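You operate a simulated robot arm through the tools that you are given. There is no shell and no other tool. Be economical: measure what you need, move in short steps, check, and stop when the job is done.

You are at the controls of a simulated robot arm. One attempt, no reset.

TASK
Clear the strip printer's list, scan the purple rack's four slides and print.
Fine: clear first; scan no other; one press of each button; the scanner goes back.

The check looks at the end state, three seconds after you hand in, the way a careful person would. Anything else that was tipped, shoved, dropped, spilled or broken makes it a failure.

THE ROBOT
A 7-joint arm with a three-finger gripper, on a carriage that runs on a rail from [-1742, -12] to [738, 5] (x, y) and turns from -135 to 198 degrees about z. Base frame: it is fixed where the carriage stands at the start and does not move with it; the origin is on the floor, on the carriage's upright axis, x ahead of it, y to its left, z up. Readings come in mm, degrees, newtons and seconds.
With the tool pointing down near the work surface it reaches from about 220 to 740 mm from the robot's upright axis, wherever it stands. Its first joint turns from -115.0 to 115.0 degrees. Places, roughly: green folder [1500, 500, 1000]; list clear button [900, 600, 1000]; strip feed button [800, 600, 1000]; strip print button [800, 600, 1000]; strip printer [900, 700, 1000]. Payload 2.69 kg.
The TCP is the grasp point between the finger pads, 30 mm short of the fingertips. In the tool frame z runs along the fingers and y along their closing line. The gripper opens to 128 mm. The gripper's body begins 117 mm behind the TCP.
Orientation is that of the tool frame in the base frame, as a unit quaternion [w, x, y, z]. With the fingers straight down and closing along the base's y, the tool's x points along the base's -x, its y along +y and its z along -z.

THE INTERFACE
- The arm moves only by the tool apply_moves. Its argument "motion" is text: rows parted by semicolons, each of 7 numbers parted by spaces: the turn, a rotation vector about the base's x, y, z in units of 120 degrees (1.0 is 120 degrees), then the shift along the base's x, y, z in units of 100 mm (1.0 is 100 mm), then the closure, from 0 (fully open) to 1 (shut). In form: ax ay az tx ty tz gripper; .... A call has 1 to 8 rows; each row is the pose to reach, as a shift and turn from the pose commanded when the call began. A call with a number of a shift or a turn outside -1 to 1 is refused whole. A row lasts 0.2 s, in which the tool goes at most 50 mm and 8.6 degrees; a call with a longer step from one row to the next is refused whole, and so is a gripper value outside its range. Where a pose cannot be reached the arm comes as near as it can. A force on the tool above 40 N (or 10 N above the force at the start of the call, whichever is more), or a blocked arm, ends the call early, and 0.2 s more pass. The fingers move at their own pace and stop on an object; they squeeze with about 30 N. The grip force told is the motor's: it shows also when the fingers shut on nothing. Time passes only in rows, and 0.2 s behind the last, so rows that repeat a pose let the fingers close. The reply holds the time, the measured pose of the TCP, the force on the tool along the base axes, the opening and the grip force, in the units named above and with some noise, with the torque about the TCP (base axes, N m) and any sound that the robot's microphone picked up.
- Cameras (640 x 400 px; columns grow to the right, rows downward): "scene" is now at [-16.3, 212.7, 1741.3]; the picture's right is [0.72, -0.69, 0.00], its down [-0.63, -0.66, -0.41] and it looks along [0.28, 0.29, -0.91] (base axes); focal length 274 px, centre (320, 200). "wrist" rides on the gripper at [59, 54, -131] in the tool frame; the picture's right is [-0.68, 0.74, 0.00], its down [-0.61, -0.57, -0.55] and it looks along [-0.40, -0.37, 0.84] (tool axes); focal length 234 px, centre (320, 200).
- snapshot(camera): a new picture of that camera. The clock stands still meanwhile.
- lift_body(by): slides the trunk up (or, below 0, down) by that many mm; the arm and the scene camera ride with it, the base frame stays. It gives what a move gives, with no picture.
- base_move(legs): drives the robot by 1 to 6 legs, each [ahead, left, turn to the left] in mm, mm and degrees, along the robot's own axes; the way and the turn of a leg run together, so that a leg with both is an arc; at most 1500 mm and 180 degrees a leg. The arm and the cameras ride along, it lands a little off, and it stops where it bumps. It keeps to its track: a leg is cut to what the track allows. It gives what a move gives.
- head_to(pan, tilt): turns the head with the scene camera to pan (to the left, within 155 degrees either way) and tilt (down, from -29 to 69), counted from straight ahead of the robot. It gives what a move gives.
- measure_at(camera, pixels): for up to 12 pixels [column, row] of the newest picture of that camera ("zoom" is the newest enlarged one), the place [x, y, z] in the base frame of the surface seen there, good to about 3 mm. The clock stands still meanwhile.
- enlarge(camera, box): a new picture of the part [left, top, right, bottom] of that camera's present view, enlarged. The clock stands still meanwhile.
- hand_in(): hands the job in; it is judged then, once.

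Work in short steps. Measure before you move; look again where a grasp or a placing could have gone wrong, and mend it. You have 80 turns and 68 pictures in all, those below and enlarged ones among them. Open the gripper and draw the arm clear of the work before you hand the job in, unless the task says otherwise; then end with one line.

The tools are called as name(argument=value, ...) on one line, values as JSON. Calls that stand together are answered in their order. apply_moves: Moves the arm, as the interface text tells. Its arguments: {"type":"object","properties":{"motion":{"type":"string"}},"required":["motion"]} The other tools are called the same way: lift_body (by) slides the trunk up or down; base_move (legs) drives the base; head_to (pan, tilt) turns the head that bears the scene camera; snapshot (camera) takes a picture; measure_at (camera, pixels) gives the place of the surface under pixels of a picture; enlarge (camera, box) takes an enlarged picture of a part of a camera's view; hand_in () hands the job in.

At the start:

```text
t: 0.0
ee_pos: [217.3, 367.7, 1368.2]
tool_rot: [-0.002, 0.0, 1.0, 0.001]
contact_force: [-0.7, -0.2, -0.6]
ft_torque: [0.0, 0.05, 0.02]
opening: 127.7
gripper_force: 0.2
trunk travel left (down, up): [-925.0, 65.0]
robot x, y, heading: [2.6, 0.1, 0.2]
head pan, tilt: [46.1, 66.0]
```

scene: 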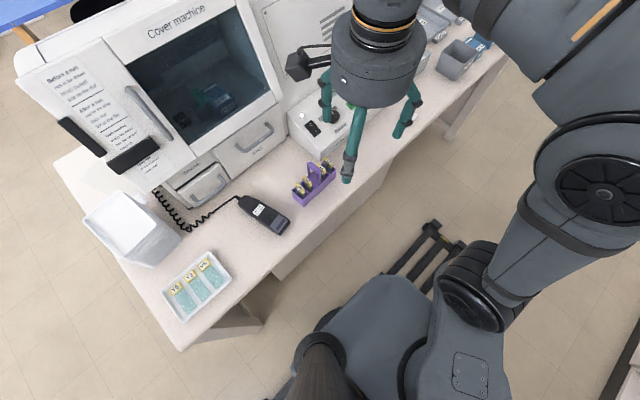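
wrist: 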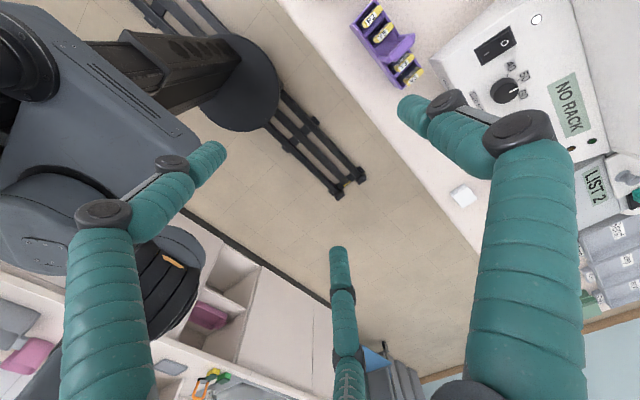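

The scanner lies at about (265,213) in the scene picture, the purple rack at (313,183), and the printer shows "LIST 2" in the wrist view. I'll enlarge these to read them, and turn the head for the printer.

enlarge(camera="scene", box=[140, 130, 360, 330])

measure_at(camera="scene", pixels=[[240, 200], [265, 213], [285, 232], [297, 200], [330, 183], [313, 172], [230, 240], [200, 290], [310, 215]])

enlarge(camera="wrist", box=[340, 0, 640, 260])

head_to(pan=25, tilt=45)

snapshot(camera="scene")

```text
2.00 times, centred on (250, 230) of scene
```

zoom: 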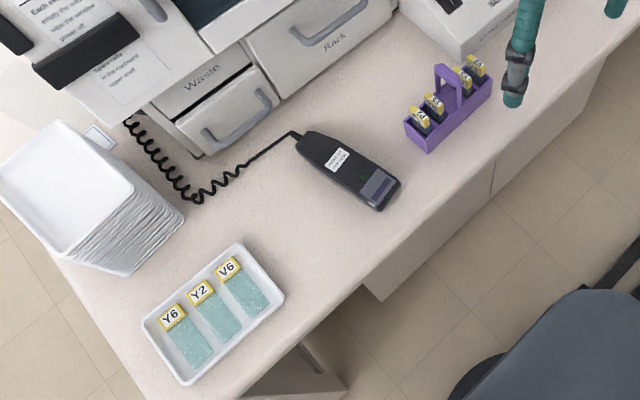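

```text
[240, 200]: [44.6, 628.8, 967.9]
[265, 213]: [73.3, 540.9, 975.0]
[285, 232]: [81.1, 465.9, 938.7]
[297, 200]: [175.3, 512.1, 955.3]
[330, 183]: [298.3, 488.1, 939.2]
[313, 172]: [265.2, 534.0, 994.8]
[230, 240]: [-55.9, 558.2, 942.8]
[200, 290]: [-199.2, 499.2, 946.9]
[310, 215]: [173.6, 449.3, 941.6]
```

```text
1.54 times, centred on (490, 130) of wrist
```

zoom: 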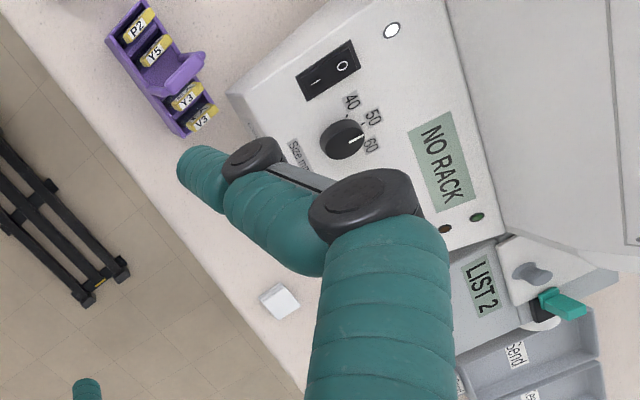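

```text
t: 0.8
ee_pos: [217.4, 368.8, 1369.1]
tool_rot: [-0.001, 0.0, 1.0, 0.001]
contact_force: [-0.7, -0.1, -0.9]
ft_torque: [-0.03, 0.02, 0.02]
opening: 128.2
gripper_force: 0.1
trunk travel left (down, up): [-925.0, 65.0]
robot x, y, heading: [1.5, 1.1, -0.2]
head pan, tilt: [25.0, 45.0]
```

```text
63 pictures are left
```

scene: 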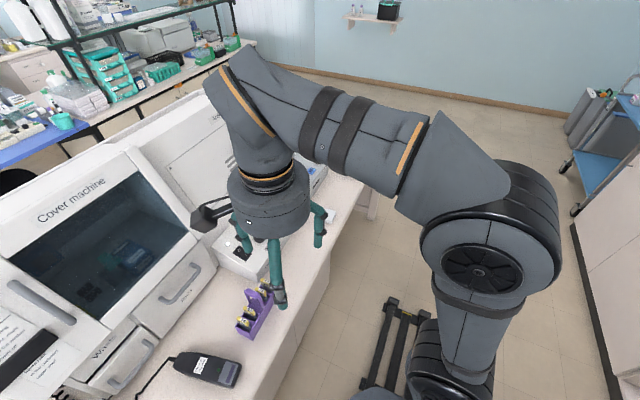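

The slides read P2, Y5, Y3, V3 (zoom, roughly), and the arm hides the printer. I'll measure the black bracket and things along the +x path before driving.

measure_at(camera="scene", pixels=[[215, 212], [240, 260], [310, 185], [335, 190], [330, 212], [200, 360], [235, 375], [185, 360], [320, 240]])

base_move(legs=[[450, 0, 0]])

snapshot(camera="wrist")

snapshot(camera="scene")

```text
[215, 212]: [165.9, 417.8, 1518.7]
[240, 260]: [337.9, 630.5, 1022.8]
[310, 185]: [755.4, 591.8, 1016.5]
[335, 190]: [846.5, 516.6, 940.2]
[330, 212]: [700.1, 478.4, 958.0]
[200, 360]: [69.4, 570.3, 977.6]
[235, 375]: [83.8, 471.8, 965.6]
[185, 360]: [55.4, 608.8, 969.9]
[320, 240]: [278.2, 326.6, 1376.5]
```

```text
t: 3.6
ee_pos: [666.7, 371.2, 1368.1]
tool_rot: [-0.001, -0.001, 1.0, 0.0]
contact_force: [0.4, 0.5, 0.4]
ft_torque: [-0.01, 0.02, 0.01]
opening: 128.1
gripper_force: 0.1
trunk travel left (down, up): [-925.0, 65.0]
robot x, y, heading: [451.1, 2.2, 0.4]
head pan, tilt: [25.0, 45.0]
```

```text
62 pictures are left
```

wrist: 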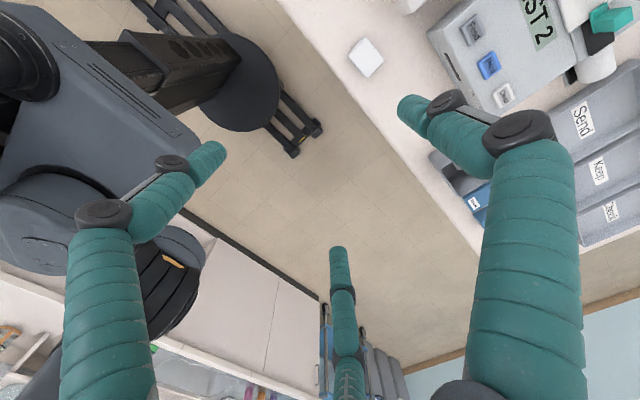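

```text
61 pictures are left
```

scene: 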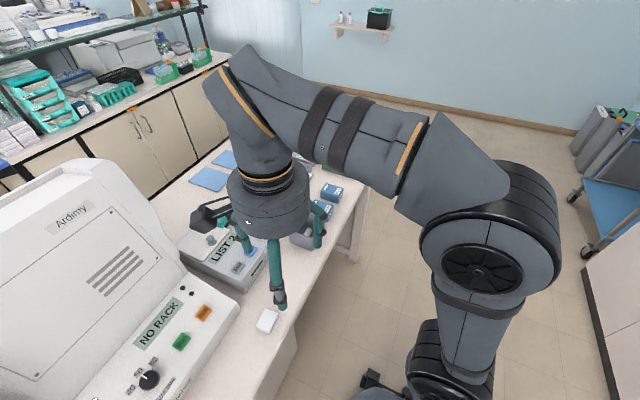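

The printer is in the wrist view at about (500,60), with three buttons: grey (475,28), blue (488,65), white (503,97). I enlarge to read their labels and measure them.

enlarge(camera="wrist", box=[420, 0, 640, 130])

measure_at(camera="wrist", pixels=[[475, 28], [488, 65], [503, 97], [460, 60], [365, 57], [515, 60], [540, 15], [555, 90]])

enlarge(camera="scene", box=[160, 180, 350, 340])

```text
2.91 times, centred on (530, 65) of wrist
```

zoom: 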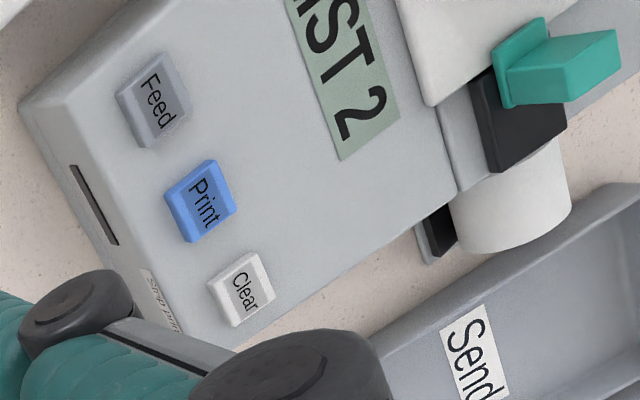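

```text
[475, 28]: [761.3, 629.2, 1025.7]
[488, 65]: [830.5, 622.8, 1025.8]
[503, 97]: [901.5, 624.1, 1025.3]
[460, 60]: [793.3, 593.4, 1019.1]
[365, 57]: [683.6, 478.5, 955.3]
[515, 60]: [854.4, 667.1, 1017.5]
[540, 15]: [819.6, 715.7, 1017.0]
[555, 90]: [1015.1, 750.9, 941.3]
```

```text
2.50 times, centred on (255, 260) of scene
```

zoom: 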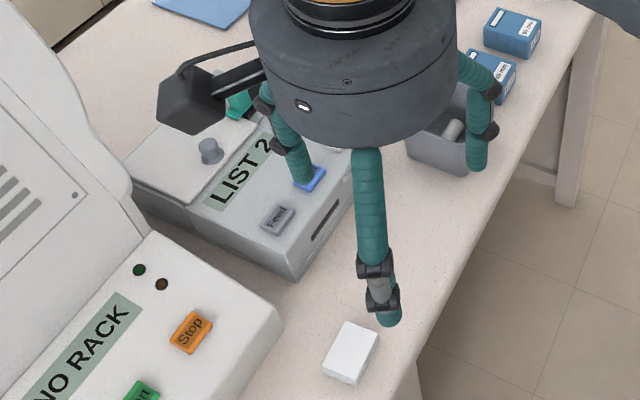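

I need to know which teal prongs are really the fingers, so I measure their tips in the wrist picture.

measure_at(camera="wrist", pixels=[[212, 158], [408, 108], [339, 258], [170, 195], [455, 130], [110, 260], [530, 220], [345, 300], [350, 380]])

measure_at(camera="scene", pixels=[[248, 245], [279, 300], [318, 243]])

```text
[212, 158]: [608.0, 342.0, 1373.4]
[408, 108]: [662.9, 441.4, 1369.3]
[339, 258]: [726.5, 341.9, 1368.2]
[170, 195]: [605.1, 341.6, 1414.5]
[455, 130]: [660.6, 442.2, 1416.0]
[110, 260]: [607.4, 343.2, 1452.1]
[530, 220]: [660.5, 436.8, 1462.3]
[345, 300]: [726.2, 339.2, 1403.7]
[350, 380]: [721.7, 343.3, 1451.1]
```

```text
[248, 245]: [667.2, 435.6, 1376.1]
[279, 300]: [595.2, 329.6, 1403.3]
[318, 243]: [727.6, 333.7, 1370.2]
```

The gripper shows three prongs around the TCP. I close it in free air and look at the closed shape before pressing anything.

apply_moves(motion="0 0 0 0 0 0 1; 0 0 0 0 0 0 1; 0 0 0 0 0 0 1; 0 0 0 0 0 0 1; 0 0 0 0 0 0 1; 0 0 0 0 0 0 1; 0 0 0 0 0 0 1; 0 0 0 0 0 0 1")

snapshot(camera="wrist")

```text
t: 5.4
ee_pos: [667.6, 372.2, 1367.6]
tool_rot: [0.0, -0.002, 1.0, 0.0]
contact_force: [0.0, 0.4, 1.1]
ft_torque: [-0.01, -0.02, -0.02]
opening: 2.6
gripper_force: 7.3
trunk travel left (down, up): [-925.0, 65.0]
robot x, y, heading: [450.5, 0.1, -0.0]
head pan, tilt: [25.0, 45.0]
```

```text
58 pictures are left
```

wrist: 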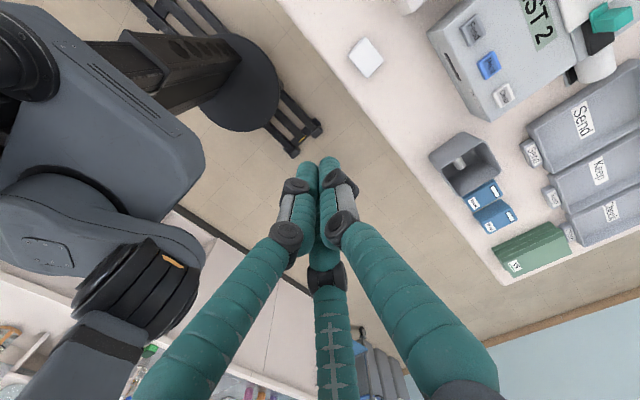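

Closed, the tips form a bundle about 30 mm wide, good for pressing. The Clear button is at [901,624,1025], so I drive to x≈700 to bring it into reach.

base_move(legs=[[250, 0, 0]])

apply_moves(motion="0 0 0 -0.05 0.3 -0.3 1; 0 0 0 -0.05 0.6 -0.6 1; 0 0 0 -0.05 0.84 -0.96 1; 0 0 0 -0.05 0.84 -0.96 1")

apply_moves(motion="0 0 0 -0.05 0.3 -0.3 1; 0 0 0 -0.05 0.6 -0.6 1; 0 0 0 -0.05 0.84 -0.8 1; 0 0 0 -0.05 0.84 -0.8 1")

snapshot(camera="wrist")

```text
t: 7.2
ee_pos: [911.1, 372.9, 1368.5]
tool_rot: [-0.001, -0.003, 1.0, -0.001]
contact_force: [0.3, 1.1, 0.4]
ft_torque: [-0.03, 0.02, -0.01]
opening: 2.2
gripper_force: 30.2
trunk travel left (down, up): [-925.0, 65.0]
robot x, y, heading: [698.4, 1.1, 0.4]
head pan, tilt: [25.0, 45.0]
```

```text
t: 8.2
ee_pos: [906.7, 456.7, 1272.1]
tool_rot: [-0.002, -0.003, 1.0, 0.001]
contact_force: [-0.2, -0.2, -0.3]
ft_torque: [0.01, -0.01, 0.02]
opening: 2.3
gripper_force: 30.3
trunk travel left (down, up): [-925.0, 65.0]
robot x, y, heading: [697.7, 4.1, 0.6]
head pan, tilt: [25.0, 45.0]
```

```text
t: 9.2
ee_pos: [902.8, 540.5, 1192.0]
tool_rot: [0.0, -0.002, 1.0, 0.001]
contact_force: [0.2, -0.5, 0.5]
ft_torque: [0.05, 0.0, 0.02]
opening: 2.3
gripper_force: 30.1
trunk travel left (down, up): [-925.0, 65.0]
robot x, y, heading: [694.6, 7.9, 0.1]
head pan, tilt: [25.0, 45.0]
```

```text
57 pictures are left
```

wrist: 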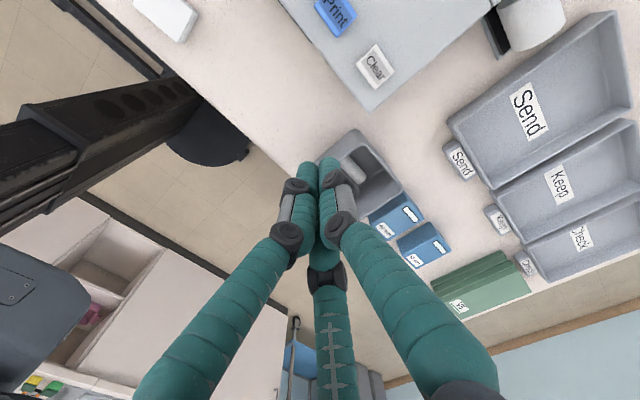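

Clear is now at (376,66) and Print at (336,15). I remeasure from nearer.

measure_at(camera="wrist", pixels=[[376, 66], [365, 56], [385, 76], [362, 73], [388, 58], [336, 15]])

```text
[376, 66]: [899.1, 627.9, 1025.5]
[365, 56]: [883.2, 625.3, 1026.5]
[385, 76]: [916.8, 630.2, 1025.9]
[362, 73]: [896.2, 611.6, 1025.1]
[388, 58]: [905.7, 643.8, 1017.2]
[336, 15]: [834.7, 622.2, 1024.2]
```

Clear is centred at [899,626,1026]. I go above it, then down in small steps.

apply_moves(motion="0 0 0 -0.04 0.4 -0.2 1; 0 0 0 -0.04 0.86 -0.4 1; 0 0 0 -0.04 0.86 -0.8 1; 0 0 0 -0.04 0.86 -1.0 1; 0 0 0 -0.04 0.86 -1.0 1")

snapshot(camera="wrist")

```text
refused: row 2 steps farther than a row can; nothing moved
```

```text
56 pictures are left
```

wrist: 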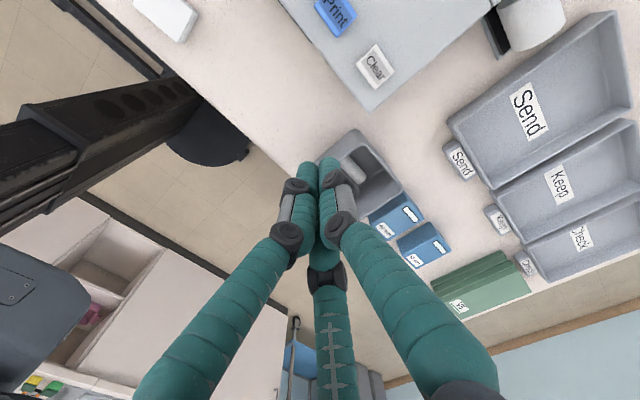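

The row was too long; I resend with shorter steps.

apply_moves(motion="0 0 0 -0.04 0.4 -0.2 1; 0 0 0 -0.04 0.8 -0.4 1; 0 0 0 -0.04 0.86 -0.8 1; 0 0 0 -0.04 0.86 -1.0 1; 0 0 0 -0.04 0.86 -1.0 1")

snapshot(camera="wrist")

```text
t: 10.4
ee_pos: [898.7, 627.9, 1093.2]
tool_rot: [-0.001, -0.003, 1.0, 0.001]
contact_force: [-0.4, -0.4, 0.4]
ft_torque: [-0.02, 0.02, 0.01]
opening: 2.2
gripper_force: 30.1
trunk travel left (down, up): [-925.0, 65.0]
robot x, y, heading: [698.1, 6.1, 0.3]
head pan, tilt: [25.0, 45.0]
```

```text
55 pictures are left
```

wrist: 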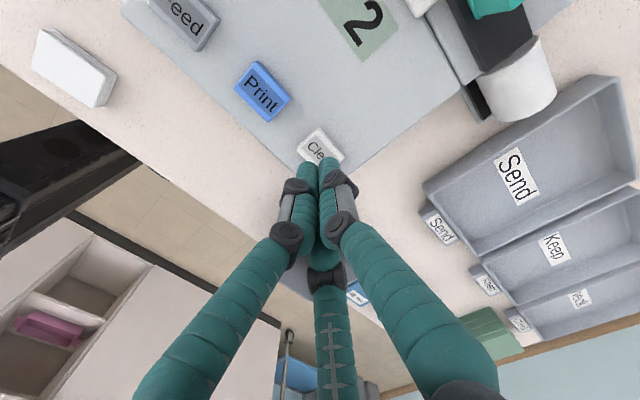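

Aligned over Clear; the tips are about 37 mm above it. I descend to just touching and beyond by a few mm.

apply_moves(motion="0 0 0 0 -0.02 -0.2 1; 0 0 0 0 -0.02 -0.32 1; 0 0 0 0 -0.02 -0.36 1; 0 0 0 0 -0.02 -0.39 1; 0 0 0 0 -0.02 -0.41 1")

```text
t: 11.6
ee_pos: [898.4, 625.6, 1052.0]
tool_rot: [0.001, -0.002, 1.0, 0.001]
contact_force: [-0.3, 0.0, 0.6]
ft_torque: [0.05, 0.02, 0.04]
opening: 2.2
gripper_force: 30.1
trunk travel left (down, up): [-925.0, 65.0]
robot x, y, heading: [693.8, 5.7, 0.4]
head pan, tilt: [25.0, 45.0]
heard: click
```

A click was heard, so Clear should be pressed. I lift off and check the display.

apply_moves(motion="0 0 0 0 0 0.2 1; 0 0 0 0 0 0.6 1; 0 0 0 0 -0.3 0.95 1; 0 0 0 0 -0.7 0.95 1")

snapshot(camera="wrist")

snapshot(camera="scene")

```text
t: 12.6
ee_pos: [899.2, 554.3, 1146.8]
tool_rot: [-0.001, -0.002, 1.0, 0.001]
contact_force: [0.1, 0.8, 0.4]
ft_torque: [0.03, -0.02, -0.03]
opening: 2.0
gripper_force: 31.0
trunk travel left (down, up): [-925.0, 65.0]
robot x, y, heading: [692.8, -1.0, 0.5]
head pan, tilt: [25.0, 45.0]
```

```text
54 pictures are left
```

wrist: 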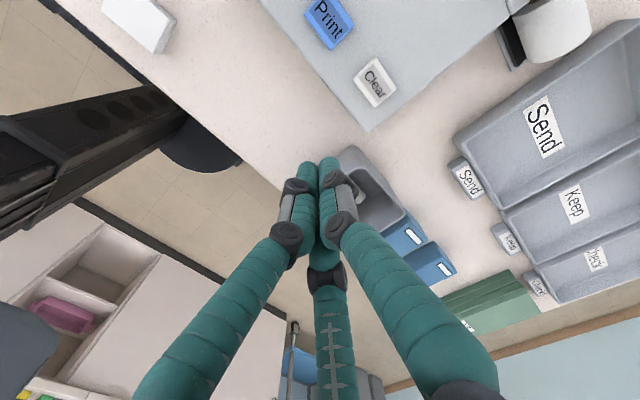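

```text
53 pictures are left
```

scene: 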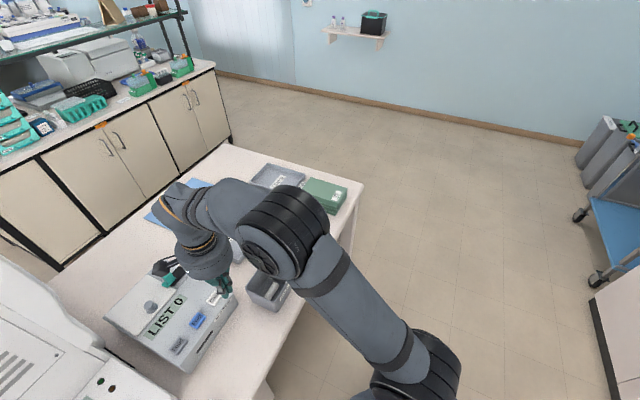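

The display now reads LIST 0. I raise and draw back the arm and return toward the scanner, reading the scanner's sticker next.

apply_moves(motion="0 0 0 0 -0.3 0.4 1; 0 0 0 0 -0.6 0.8 0.8; 0 0 0 0 -0.9 1 0.5; 0 0 0 0 -1 1 0.2; 0 0 0 0 -1 1 0.2")

apply_moves(motion="0 0 0 0 -0.3 0.3 0; 0 0 0 0 -0.6 0.6 0; 0 0 0 0 -0.84 0.9 0; 0 0 0 0 -0.84 0.9 0; 0 0 0 0 -0.84 0.9 0")

base_move(legs=[[-850, 0, 0]])

head_to(pan=60, tilt=60)

snapshot(camera="wrist")

snapshot(camera="scene")

```text
t: 13.8
ee_pos: [898.1, 454.3, 1247.2]
tool_rot: [-0.001, -0.003, 1.0, 0.0]
contact_force: [0.3, -0.1, 0.1]
ft_torque: [-0.04, 0.0, -0.02]
opening: 68.6
gripper_force: 0.1
trunk travel left (down, up): [-925.0, 65.0]
robot x, y, heading: [693.8, 3.8, 0.4]
head pan, tilt: [25.0, 45.0]
```

```text
t: 15.0
ee_pos: [898.8, 370.9, 1336.0]
tool_rot: [0.0, -0.003, 1.0, 0.002]
contact_force: [-0.9, 0.0, 0.3]
ft_torque: [0.03, 0.03, -0.01]
opening: 128.1
gripper_force: 0.0
trunk travel left (down, up): [-925.0, 65.0]
robot x, y, heading: [692.4, 9.0, 0.0]
head pan, tilt: [25.0, 45.0]
```

```text
t: 19.5
ee_pos: [51.1, 366.7, 1336.2]
tool_rot: [-0.001, -0.003, 1.0, 0.001]
contact_force: [0.2, 0.6, 0.6]
ft_torque: [0.01, -0.04, -0.03]
opening: 128.1
gripper_force: 0.1
trunk travel left (down, up): [-925.0, 65.0]
robot x, y, heading: [-149.5, -3.1, 0.7]
head pan, tilt: [25.0, 45.0]
```

```text
t: 20.5
ee_pos: [51.5, 366.6, 1336.4]
tool_rot: [-0.001, -0.003, 1.0, -0.001]
contact_force: [-0.3, 0.2, -0.4]
ft_torque: [-0.01, 0.0, -0.01]
opening: 128.2
gripper_force: 0.0
trunk travel left (down, up): [-925.0, 65.0]
robot x, y, heading: [-152.0, -3.3, 0.4]
head pan, tilt: [60.0, 60.0]
```

```text
52 pictures are left
```

wrist: 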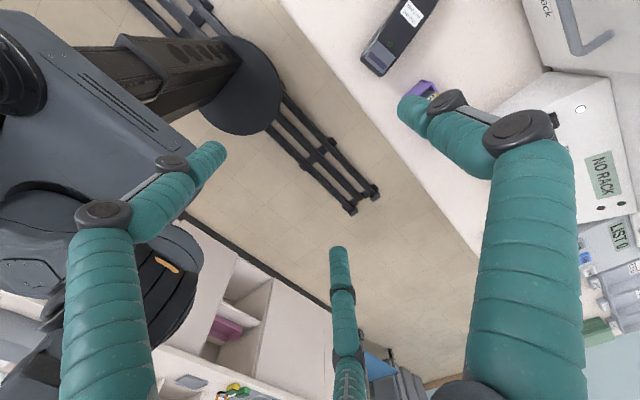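

```text
51 pictures are left
```

scene: 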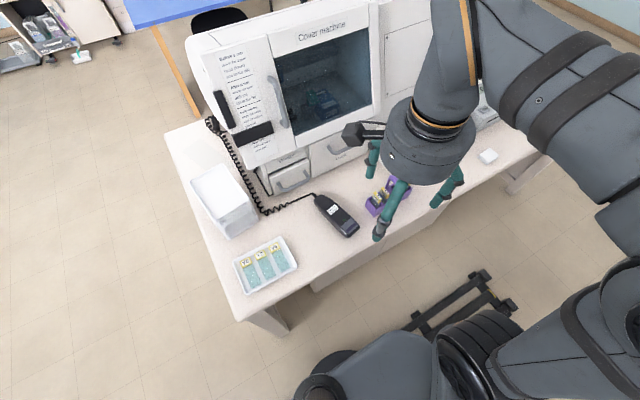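

enlarge(camera="scene", box=[295, 175, 415, 250])

enlarge(camera="wrist", box=[350, 0, 450, 80])

measure_at(camera="scene", pixels=[[318, 197], [328, 200], [333, 212], [348, 226], [352, 236], [340, 240], [357, 226], [372, 210], [390, 182], [378, 190]])

enlarge(camera="scene", box=[200, 45, 300, 165])

```text
5.33 times, centred on (355, 212) of scene
```

zoom: 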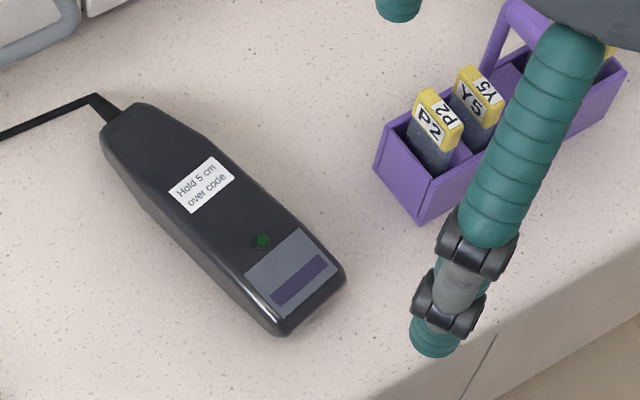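

```text
5.00 times, centred on (400, 40) of wrist
```

zoom: 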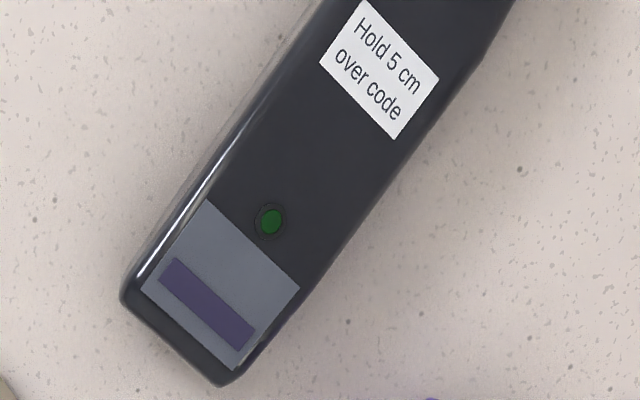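

```text
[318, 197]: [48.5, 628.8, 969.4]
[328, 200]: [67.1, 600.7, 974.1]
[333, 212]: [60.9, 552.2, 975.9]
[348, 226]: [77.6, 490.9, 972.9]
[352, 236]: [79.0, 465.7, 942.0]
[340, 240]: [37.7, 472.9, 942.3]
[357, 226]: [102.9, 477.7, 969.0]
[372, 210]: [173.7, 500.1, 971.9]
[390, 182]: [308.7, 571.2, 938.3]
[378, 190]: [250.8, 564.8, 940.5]
```

```text
3.33 times, centred on (250, 105) of scene
```

zoom: 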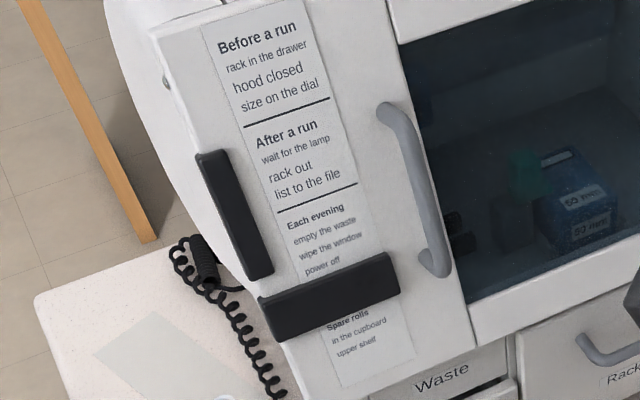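

The sticker says "Hold 5 cm over code". The scanner lies along about (0.22,-0.97) with its nose toward the bench front. I turn the tool about -77° so that it closes across the scanner's width, and approach from above.

apply_moves(motion="0 0 -0.07 0 0.1 -0.1 0; 0 0 -0.14 0 0.2 -0.2 0; 0 0 -0.21 0 0.3 -0.3 0; 0 0 -0.28 0 0.4 -0.4 0; 0 0 -0.35 0 0.5 -0.5 0; 0 0 -0.42 0 0.6 -0.6 0; 0 0 -0.49 0 0.7 -0.7 0; 0 0 -0.56 0 0.8 -0.8 0")

apply_moves(motion="0 0 -0.04 0 0.2 -0.1 0; 0 0 -0.08 0 0.4 -0.2 0; 0 0 -0.08 0 0.6 -0.3 0; 0 0 -0.08 0 0.8 -0.4 0; 0 0 -0.08 0 0.8 -0.4 0")

snapshot(camera="wrist")

snapshot(camera="scene")

```text
t: 22.3
ee_pos: [51.4, 446.5, 1256.2]
tool_rot: [0.0, 0.552, 0.834, 0.0]
contact_force: [-0.1, -0.1, -0.7]
ft_torque: [-0.01, 0.01, -0.01]
opening: 127.9
gripper_force: 0.0
trunk travel left (down, up): [-925.0, 65.0]
robot x, y, heading: [-151.1, -2.5, 0.3]
head pan, tilt: [60.0, 60.0]
```

```text
t: 23.5
ee_pos: [50.7, 525.4, 1217.8]
tool_rot: [0.0, 0.618, 0.786, 0.001]
contact_force: [-0.5, -0.4, 0.1]
ft_torque: [0.03, 0.01, 0.0]
opening: 127.9
gripper_force: 0.0
trunk travel left (down, up): [-925.0, 65.0]
robot x, y, heading: [-144.5, -3.6, 0.2]
head pan, tilt: [60.0, 60.0]
```

```text
47 pictures are left
```

wrist: 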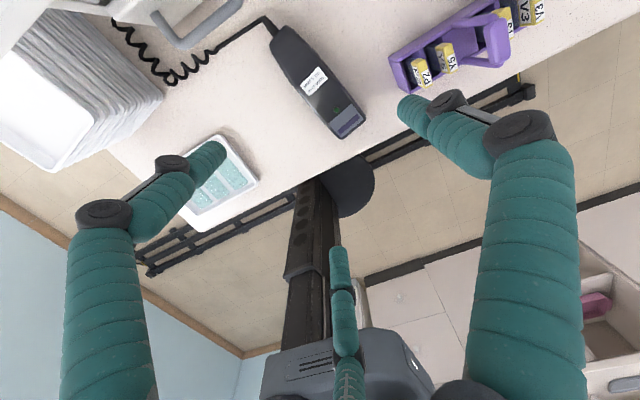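

```text
46 pictures are left
```

scene: 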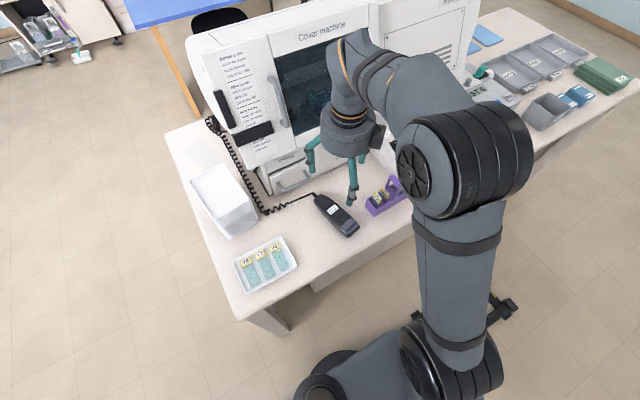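

I measure the scanner outline, the rack's labels and handle, and the drawer fronts near the scanner.

measure_at(camera="wrist", pixels=[[272, 40], [297, 32], [290, 88], [330, 80], [318, 118], [364, 105], [335, 138], [347, 125], [200, 40], [262, 22]])

enlarge(camera="wrist", box=[380, 0, 560, 110])

enlarge(camera="wrist", box=[250, 20, 380, 150])

```text
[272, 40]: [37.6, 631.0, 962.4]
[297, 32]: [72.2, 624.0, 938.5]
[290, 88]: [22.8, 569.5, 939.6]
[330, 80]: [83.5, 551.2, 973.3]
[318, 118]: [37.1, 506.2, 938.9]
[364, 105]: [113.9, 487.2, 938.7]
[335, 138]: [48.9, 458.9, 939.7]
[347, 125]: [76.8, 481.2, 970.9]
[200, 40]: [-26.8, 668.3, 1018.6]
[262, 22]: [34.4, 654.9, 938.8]
```

```text
3.56 times, centred on (470, 55) of wrist
```

zoom: 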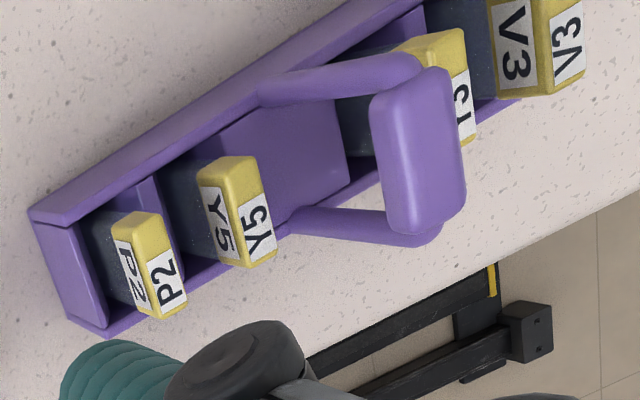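

```text
3.08 times, centred on (315, 85) of wrist
```

zoom: 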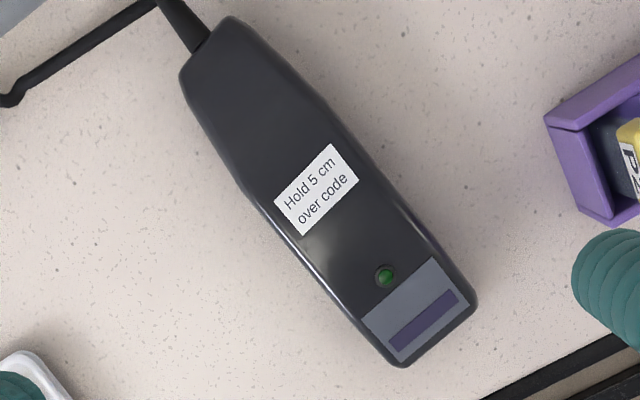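

Converting zoom pixels to the wrist frame, I measure the slide tops P2 (427,77), Y5 (453,63), Y3 (510,30), V3 (540,10), the handle (497,41), and the nose end.

measure_at(camera="wrist", pixels=[[427, 77], [453, 63], [510, 30], [540, 10], [497, 41], [502, 60], [490, 30], [404, 72], [390, 62], [349, 122], [340, 103], [312, 81]])

```text
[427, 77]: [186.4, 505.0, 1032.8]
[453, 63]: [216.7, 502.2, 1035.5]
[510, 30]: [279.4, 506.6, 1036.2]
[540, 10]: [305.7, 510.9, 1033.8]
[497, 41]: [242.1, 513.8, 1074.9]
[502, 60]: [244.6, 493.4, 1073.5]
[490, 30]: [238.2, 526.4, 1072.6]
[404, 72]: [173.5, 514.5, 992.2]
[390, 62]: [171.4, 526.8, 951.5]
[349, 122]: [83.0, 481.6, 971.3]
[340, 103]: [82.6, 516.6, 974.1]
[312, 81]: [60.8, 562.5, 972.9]
```

Slides stand at x≈186, 217, 279, 306, y≈505, tops z≈1034, and the handle top is at 1075. I place the TCP beside the scanner's mid (66,545), offset 15 mm toward -x to fit the three-jaw geometry, and descend partway.

apply_moves(motion="0 0 0.014 0 0.1 -0.3 0; 0 0 0.014 0 0.17 -0.6 0; 0 0 0.014 0 0.17 -0.95 0; 0 0 0.014 0 0.17 -0.95 0")

apply_moves(motion="0 0 0 0 0 -0.3 0; 0 0 0 0 0 -0.6 0; 0 0 0 0 0 -0.85 0; 0 0 0 0 0 -0.85 0")

snapshot(camera="wrist")

enlarge(camera="scene", box=[260, 100, 420, 260])

```text
t: 24.5
ee_pos: [51.0, 542.7, 1123.0]
tool_rot: [0.0, 0.607, 0.795, 0.001]
contact_force: [0.7, -0.8, 0.0]
ft_torque: [-0.02, 0.01, 0.01]
opening: 127.8
gripper_force: 0.0
trunk travel left (down, up): [-925.0, 65.0]
robot x, y, heading: [-150.0, -3.0, 0.3]
head pan, tilt: [60.0, 60.0]
```

```text
t: 25.5
ee_pos: [51.8, 541.7, 1036.4]
tool_rot: [0.0, 0.607, 0.795, 0.001]
contact_force: [0.1, -0.3, 0.2]
ft_torque: [0.0, 0.01, 0.01]
opening: 127.9
gripper_force: 0.0
trunk travel left (down, up): [-925.0, 65.0]
robot x, y, heading: [-151.8, -2.3, 0.5]
head pan, tilt: [60.0, 60.0]
```

```text
43 pictures are left
```

wrist: 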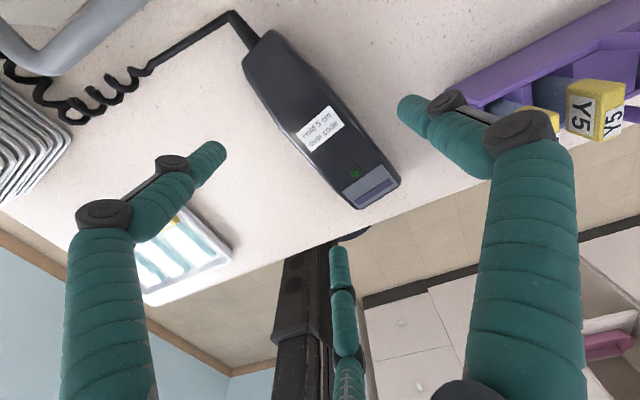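

```text
2.50 times, centred on (340, 180) of scene
```

zoom: 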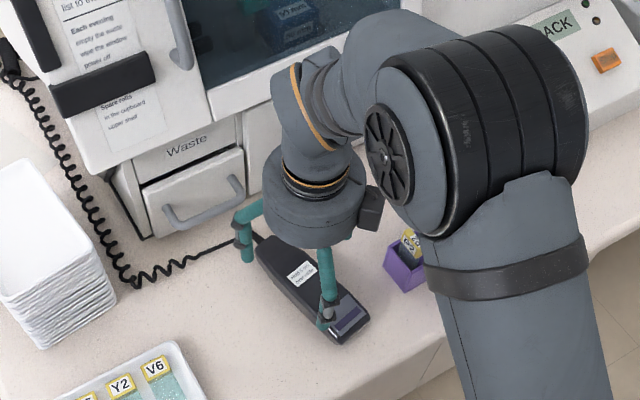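

The scanner lies between the prongs with about 15–25 mm to spare on each side. I descend to TCP z≈976 (tips ~5 mm above the bench).

apply_moves(motion="0 0 0 0 0 -0.2 0; 0 0 0 0 0 -0.4 0; 0 0 0 0 0 -0.52 0; 0 0 0 0 0 -0.6 0; 0 0 0 0 0 -0.6 0")

snapshot(camera="wrist")

```text
t: 26.7
ee_pos: [51.7, 543.9, 976.1]
tool_rot: [0.0, 0.607, 0.795, 0.002]
contact_force: [0.2, -1.0, -0.3]
ft_torque: [0.01, 0.01, 0.04]
opening: 128.1
gripper_force: 0.0
trunk travel left (down, up): [-925.0, 65.0]
robot x, y, heading: [-150.9, -2.9, 0.3]
head pan, tilt: [60.0, 60.0]
```

```text
41 pictures are left
```

wrist: 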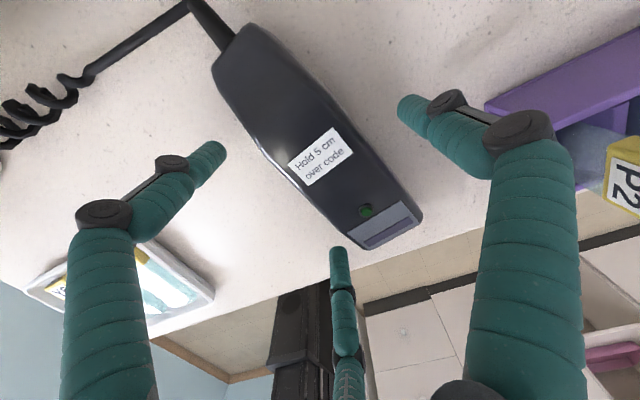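

The prongs are around the scanner at bench level. I close.

apply_moves(motion="0 0 0 0 0 0 0.4; 0 0 0 0 0 0 0.6; 0 0 0 0 0 0 0.8; 0 0 0 0 0 0 1; 0 0 0 0 0 0 1; 0 0 0 0 0 0 1; 0 0 0 0 0 0 1")

snapshot(camera="wrist")

```text
t: 28.3
ee_pos: [51.9, 543.1, 977.9]
tool_rot: [0.0, 0.607, 0.795, 0.001]
contact_force: [0.1, 0.3, 2.7]
ft_torque: [-0.09, -0.1, 0.09]
opening: 79.3
gripper_force: 30.2
trunk travel left (down, up): [-925.0, 65.0]
robot x, y, heading: [-149.0, -2.2, 0.4]
head pan, tilt: [60.0, 60.0]
```

```text
40 pictures are left
```

wrist: 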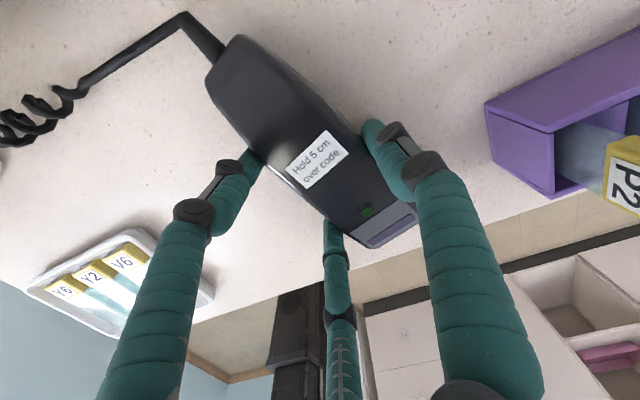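

All three prongs hold it (opening 79, 30 N). I lift 100 mm straight and look.

apply_moves(motion="0 0 0 0 0 0.15 1; 0 0 0 0 0 0.3 1; 0 0 0 0 0 0.6 1; 0 0 0 0 0 0.95 1; 0 0 0 0 0 0.95 1")

snapshot(camera="wrist")

```text
t: 29.5
ee_pos: [52.4, 544.1, 1071.3]
tool_rot: [-0.001, 0.606, 0.795, 0.0]
contact_force: [-0.7, 1.1, 0.0]
ft_torque: [-0.02, 0.02, 0.01]
opening: 2.2
gripper_force: 29.5
trunk travel left (down, up): [-925.0, 65.0]
robot x, y, heading: [-147.7, 0.7, 0.4]
head pan, tilt: [60.0, 60.0]
```

```text
39 pictures are left
```

wrist: 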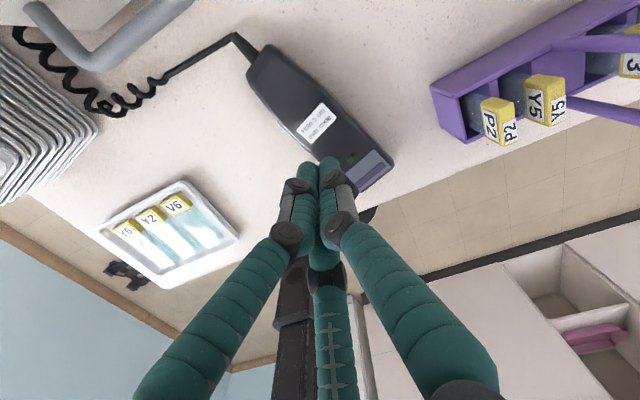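

The fingers slipped off; the scanner still lies on the bench. I measure the actual fingertip height and the scanner's present place and edges.

measure_at(camera="wrist", pixels=[[308, 163], [326, 160], [372, 162], [317, 122], [262, 52], [285, 110], [335, 90], [350, 160], [300, 75], [275, 85]])

enlarge(camera="wrist", box=[220, 20, 420, 200])

```text
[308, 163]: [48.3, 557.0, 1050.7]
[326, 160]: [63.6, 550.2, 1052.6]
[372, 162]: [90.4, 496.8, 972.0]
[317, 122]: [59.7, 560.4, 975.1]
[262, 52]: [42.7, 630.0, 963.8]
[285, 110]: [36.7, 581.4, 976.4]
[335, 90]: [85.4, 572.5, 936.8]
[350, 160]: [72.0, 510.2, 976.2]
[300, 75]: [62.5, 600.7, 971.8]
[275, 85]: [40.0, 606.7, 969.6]
```

```text
2.22 times, centred on (320, 110) of wrist
```

zoom: 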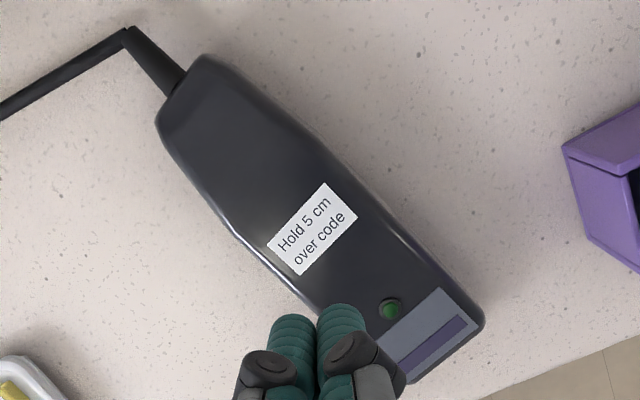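

The tips reach about 28 mm below the TCP, so the last grip (TCP 978) held only the rounded upper sides. I open again and grip lower, at TCP ≈972.

apply_moves(motion="0 0 0 0 0 0 0; 0 0 0 0 0 0 0; 0 0 0 0 0 0 0; 0 0 0 0 0 0 0; 0 0 0 0 0 0 0; 0 0 0 0 0 0 0; 0 0 0 0 0 -0.3 0; 0 0 0 0 0 -0.6 0")

apply_moves(motion="0 0 0 0 0 -0.2 0; 0 0 0 0 0 -0.3 0; 0 0 0 0 0 -0.36 0; 0 0 0 0 0 -0.39 0; 0 0 0 0 0 -0.39 0")

```text
t: 31.3
ee_pos: [52.1, 544.2, 1011.6]
tool_rot: [0.0, 0.607, 0.795, 0.002]
contact_force: [-1.4, -0.3, -0.3]
ft_torque: [0.01, -0.01, 0.01]
opening: 127.9
gripper_force: 0.1
trunk travel left (down, up): [-925.0, 65.0]
robot x, y, heading: [-148.3, 1.3, 0.4]
head pan, tilt: [60.0, 60.0]
```

```text
t: 32.5
ee_pos: [51.9, 542.8, 973.0]
tool_rot: [-0.001, 0.607, 0.795, 0.001]
contact_force: [0.4, -0.5, -0.1]
ft_torque: [0.01, -0.02, 0.03]
opening: 127.9
gripper_force: 0.1
trunk travel left (down, up): [-925.0, 65.0]
robot x, y, heading: [-151.4, -2.0, 0.3]
head pan, tilt: [60.0, 60.0]
```

No contact yet; I go 2 mm lower and close, then test with a small 10 mm lift.

apply_moves(motion="0 0 0 0 0 -0.02 0.3; 0 0 0 0 0 -0.02 1; 0 0 0 0 0 -0.02 1; 0 0 0 0 0 -0.02 1; 0 0 0 0 0 -0.02 1; 0 0 0 0 0 -0.02 1; 0 0 0 0 0 -0.02 1; 0 0 0 0 0 -0.02 1")

apply_moves(motion="0 0 0 0 0 0.03 1; 0 0 0 0 0 0.06 1; 0 0 0 0 0 0.1 1; 0 0 0 0 0 0.1 1")

snapshot(camera="wrist")

```text
t: 34.3
ee_pos: [51.2, 542.5, 969.8]
tool_rot: [0.0, 0.607, 0.795, 0.001]
contact_force: [-0.1, 1.9, 3.5]
ft_torque: [-0.05, -0.07, 0.09]
opening: 78.8
gripper_force: 30.1
trunk travel left (down, up): [-925.0, 65.0]
robot x, y, heading: [-144.8, 2.7, 0.6]
head pan, tilt: [60.0, 60.0]
```

```text
t: 35.3
ee_pos: [53.0, 542.8, 979.3]
tool_rot: [0.0, 0.607, 0.795, 0.0]
contact_force: [0.8, -0.6, -1.6]
ft_torque: [0.02, 0.04, -0.01]
opening: 78.7
gripper_force: 30.4
trunk travel left (down, up): [-925.0, 65.0]
robot x, y, heading: [-148.6, -0.4, 0.5]
head pan, tilt: [60.0, 60.0]
```

```text
37 pictures are left
```

wrist: 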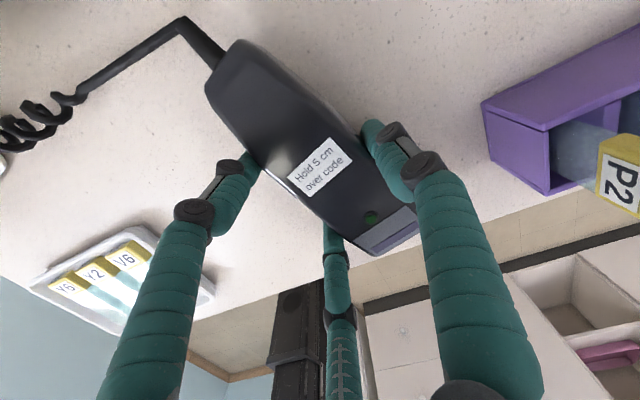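

The opening holds at 78.7 with about -2 N load. I lift slowly another 40 mm and check.

apply_moves(motion="0 0 0 0 0 0.05 1; 0 0 0 0 0 0.1 1; 0 0 0 0 0 0.15 1; 0 0 0 0 0 0.2 1; 0 0 0 0 0 0.25 1; 0 0 0 0 0 0.3 1; 0 0 0 0 0 0.4 1; 0 0 0 0 0 0.4 1")

enlarge(camera="scene", box=[260, 140, 420, 260])

```text
t: 37.1
ee_pos: [51.5, 542.3, 1019.5]
tool_rot: [-0.001, 0.606, 0.795, 0.0]
contact_force: [0.0, 0.4, -2.9]
ft_torque: [-0.02, 0.01, 0.0]
opening: 78.6
gripper_force: 29.8
trunk travel left (down, up): [-925.0, 65.0]
robot x, y, heading: [-148.4, -2.3, 0.2]
head pan, tilt: [60.0, 60.0]
```

```text
3.33 times, centred on (340, 200) of scene
```

zoom: 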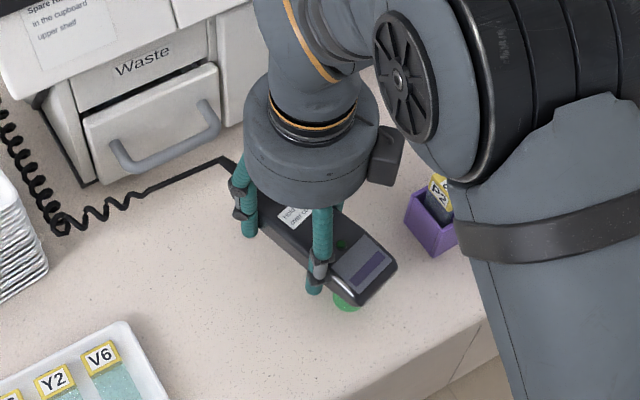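

It is lifted, and a green aiming spot shows on the bench under the nose, so the window faces down. I measure the spot and nose points.

measure_at(camera="zoom", pixels=[[345, 305], [352, 306], [338, 302], [345, 309], [365, 268], [340, 243], [360, 303], [397, 262], [327, 280]])

apply_moves(motion="0 0 0 0 0 0.1 1; 0 0 0 0 0 0.2 1; 0 0 0 0 0 0.35 1; 0 0 0 0 0 0.5 1; 0 0 0 0 0 0.7 1; 0 0 0 0 0 0.9 1; 0 0 0 0 0 1 1; 0 0 0 0 0 1 1")

enlarge(camera="scene", box=[260, 140, 420, 260])

snapshot(camera="wrist")

```text
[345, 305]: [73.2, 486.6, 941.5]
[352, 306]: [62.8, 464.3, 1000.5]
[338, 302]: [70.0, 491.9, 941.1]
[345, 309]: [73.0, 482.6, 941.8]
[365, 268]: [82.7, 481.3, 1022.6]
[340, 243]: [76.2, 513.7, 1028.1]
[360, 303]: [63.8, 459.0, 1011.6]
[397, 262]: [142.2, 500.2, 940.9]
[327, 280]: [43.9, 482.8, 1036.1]
```

```text
t: 38.9
ee_pos: [51.8, 543.7, 1120.1]
tool_rot: [0.001, 0.606, 0.795, 0.0]
contact_force: [0.4, 0.8, -0.7]
ft_torque: [-0.01, 0.03, 0.02]
opening: 78.4
gripper_force: 30.0
trunk travel left (down, up): [-925.0, 65.0]
robot x, y, heading: [-153.1, -3.7, 0.5]
head pan, tilt: [60.0, 60.0]
```

```text
3.33 times, centred on (340, 200) of scene
```

zoom: 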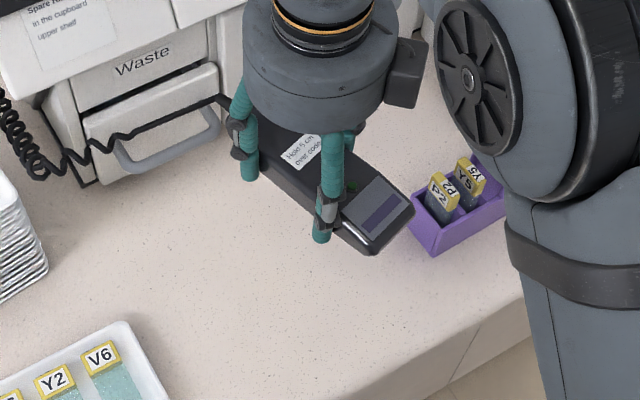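

```text
34 pictures are left
```

wrist: 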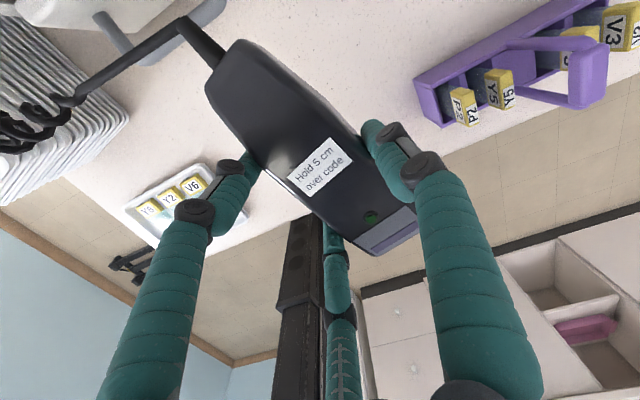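

The window sits about (+29,-59) from the TCP, and the scanner's base is ~55 mm above slide-top level. I drive +60 in x, then raise nothing and step the spot toward P2 [186,505].

base_move(legs=[[60, 0, 0]])

apply_moves(motion="0 0 0 0 0.1 0 1; 0 0 0 0.1 0.21 0 1; 0 0 0 0.2 0.21 0 1; 0 0 0 0.3 0.21 0 1; 0 0 0 0.4 0.21 -0.02 1; 0 0 0 0.44 0.21 -0.04 1; 0 0 0 0.44 0.21 -0.04 1")

snapshot(camera="wrist")

enlarge(camera="scene", box=[260, 140, 420, 260])

```text
t: 39.9
ee_pos: [111.9, 543.4, 1120.3]
tool_rot: [0.0, 0.607, 0.795, 0.001]
contact_force: [0.0, 0.0, -1.9]
ft_torque: [0.02, 0.08, -0.01]
opening: 78.3
gripper_force: 30.1
trunk travel left (down, up): [-925.0, 65.0]
robot x, y, heading: [-94.4, 1.6, 0.2]
head pan, tilt: [60.0, 60.0]
```

```text
t: 41.5
ee_pos: [154.4, 563.7, 1117.2]
tool_rot: [-0.001, 0.607, 0.795, 0.0]
contact_force: [0.5, -0.4, -1.5]
ft_torque: [0.01, 0.02, 0.04]
opening: 78.4
gripper_force: 30.1
trunk travel left (down, up): [-925.0, 65.0]
robot x, y, heading: [-90.9, -0.2, 0.2]
head pan, tilt: [60.0, 60.0]
```

```text
33 pictures are left
```

wrist: 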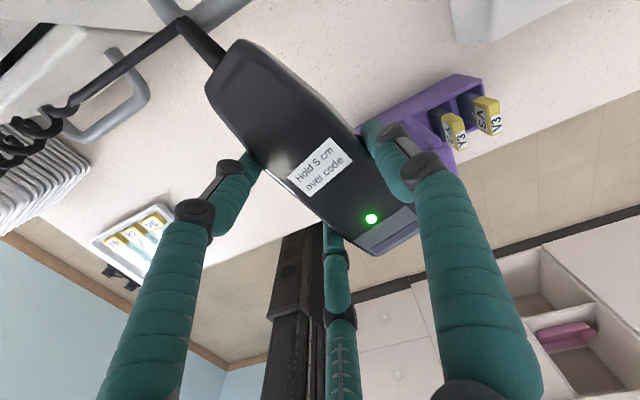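

```text
3.33 times, centred on (340, 200) of scene
```

zoom: 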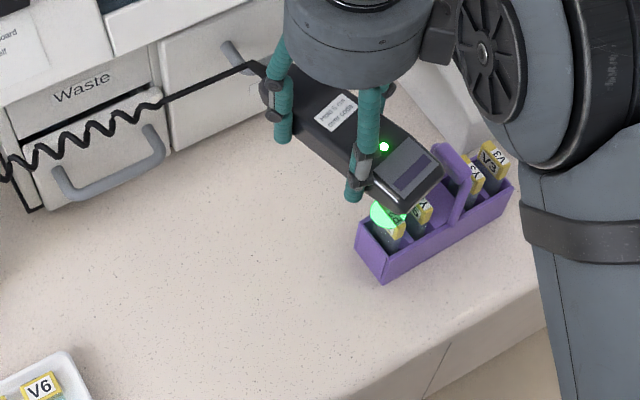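

The LED is bright green and the spot falls on P2. I check the printer's count by turning the head.

head_to(pan=33, tilt=35)

snapshot(camera="scene")

```text
t: 42.4
ee_pos: [156.0, 564.3, 1116.8]
tool_rot: [0.0, 0.607, 0.795, 0.0]
contact_force: [0.3, 0.4, -1.9]
ft_torque: [0.02, 0.02, -0.03]
opening: 78.7
gripper_force: 30.0
trunk travel left (down, up): [-925.0, 65.0]
robot x, y, heading: [-88.5, -0.4, 0.4]
head pan, tilt: [33.0, 35.0]
```

```text
31 pictures are left
```

scene: 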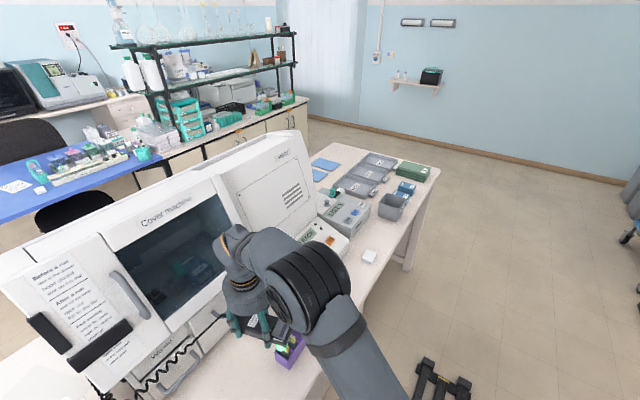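

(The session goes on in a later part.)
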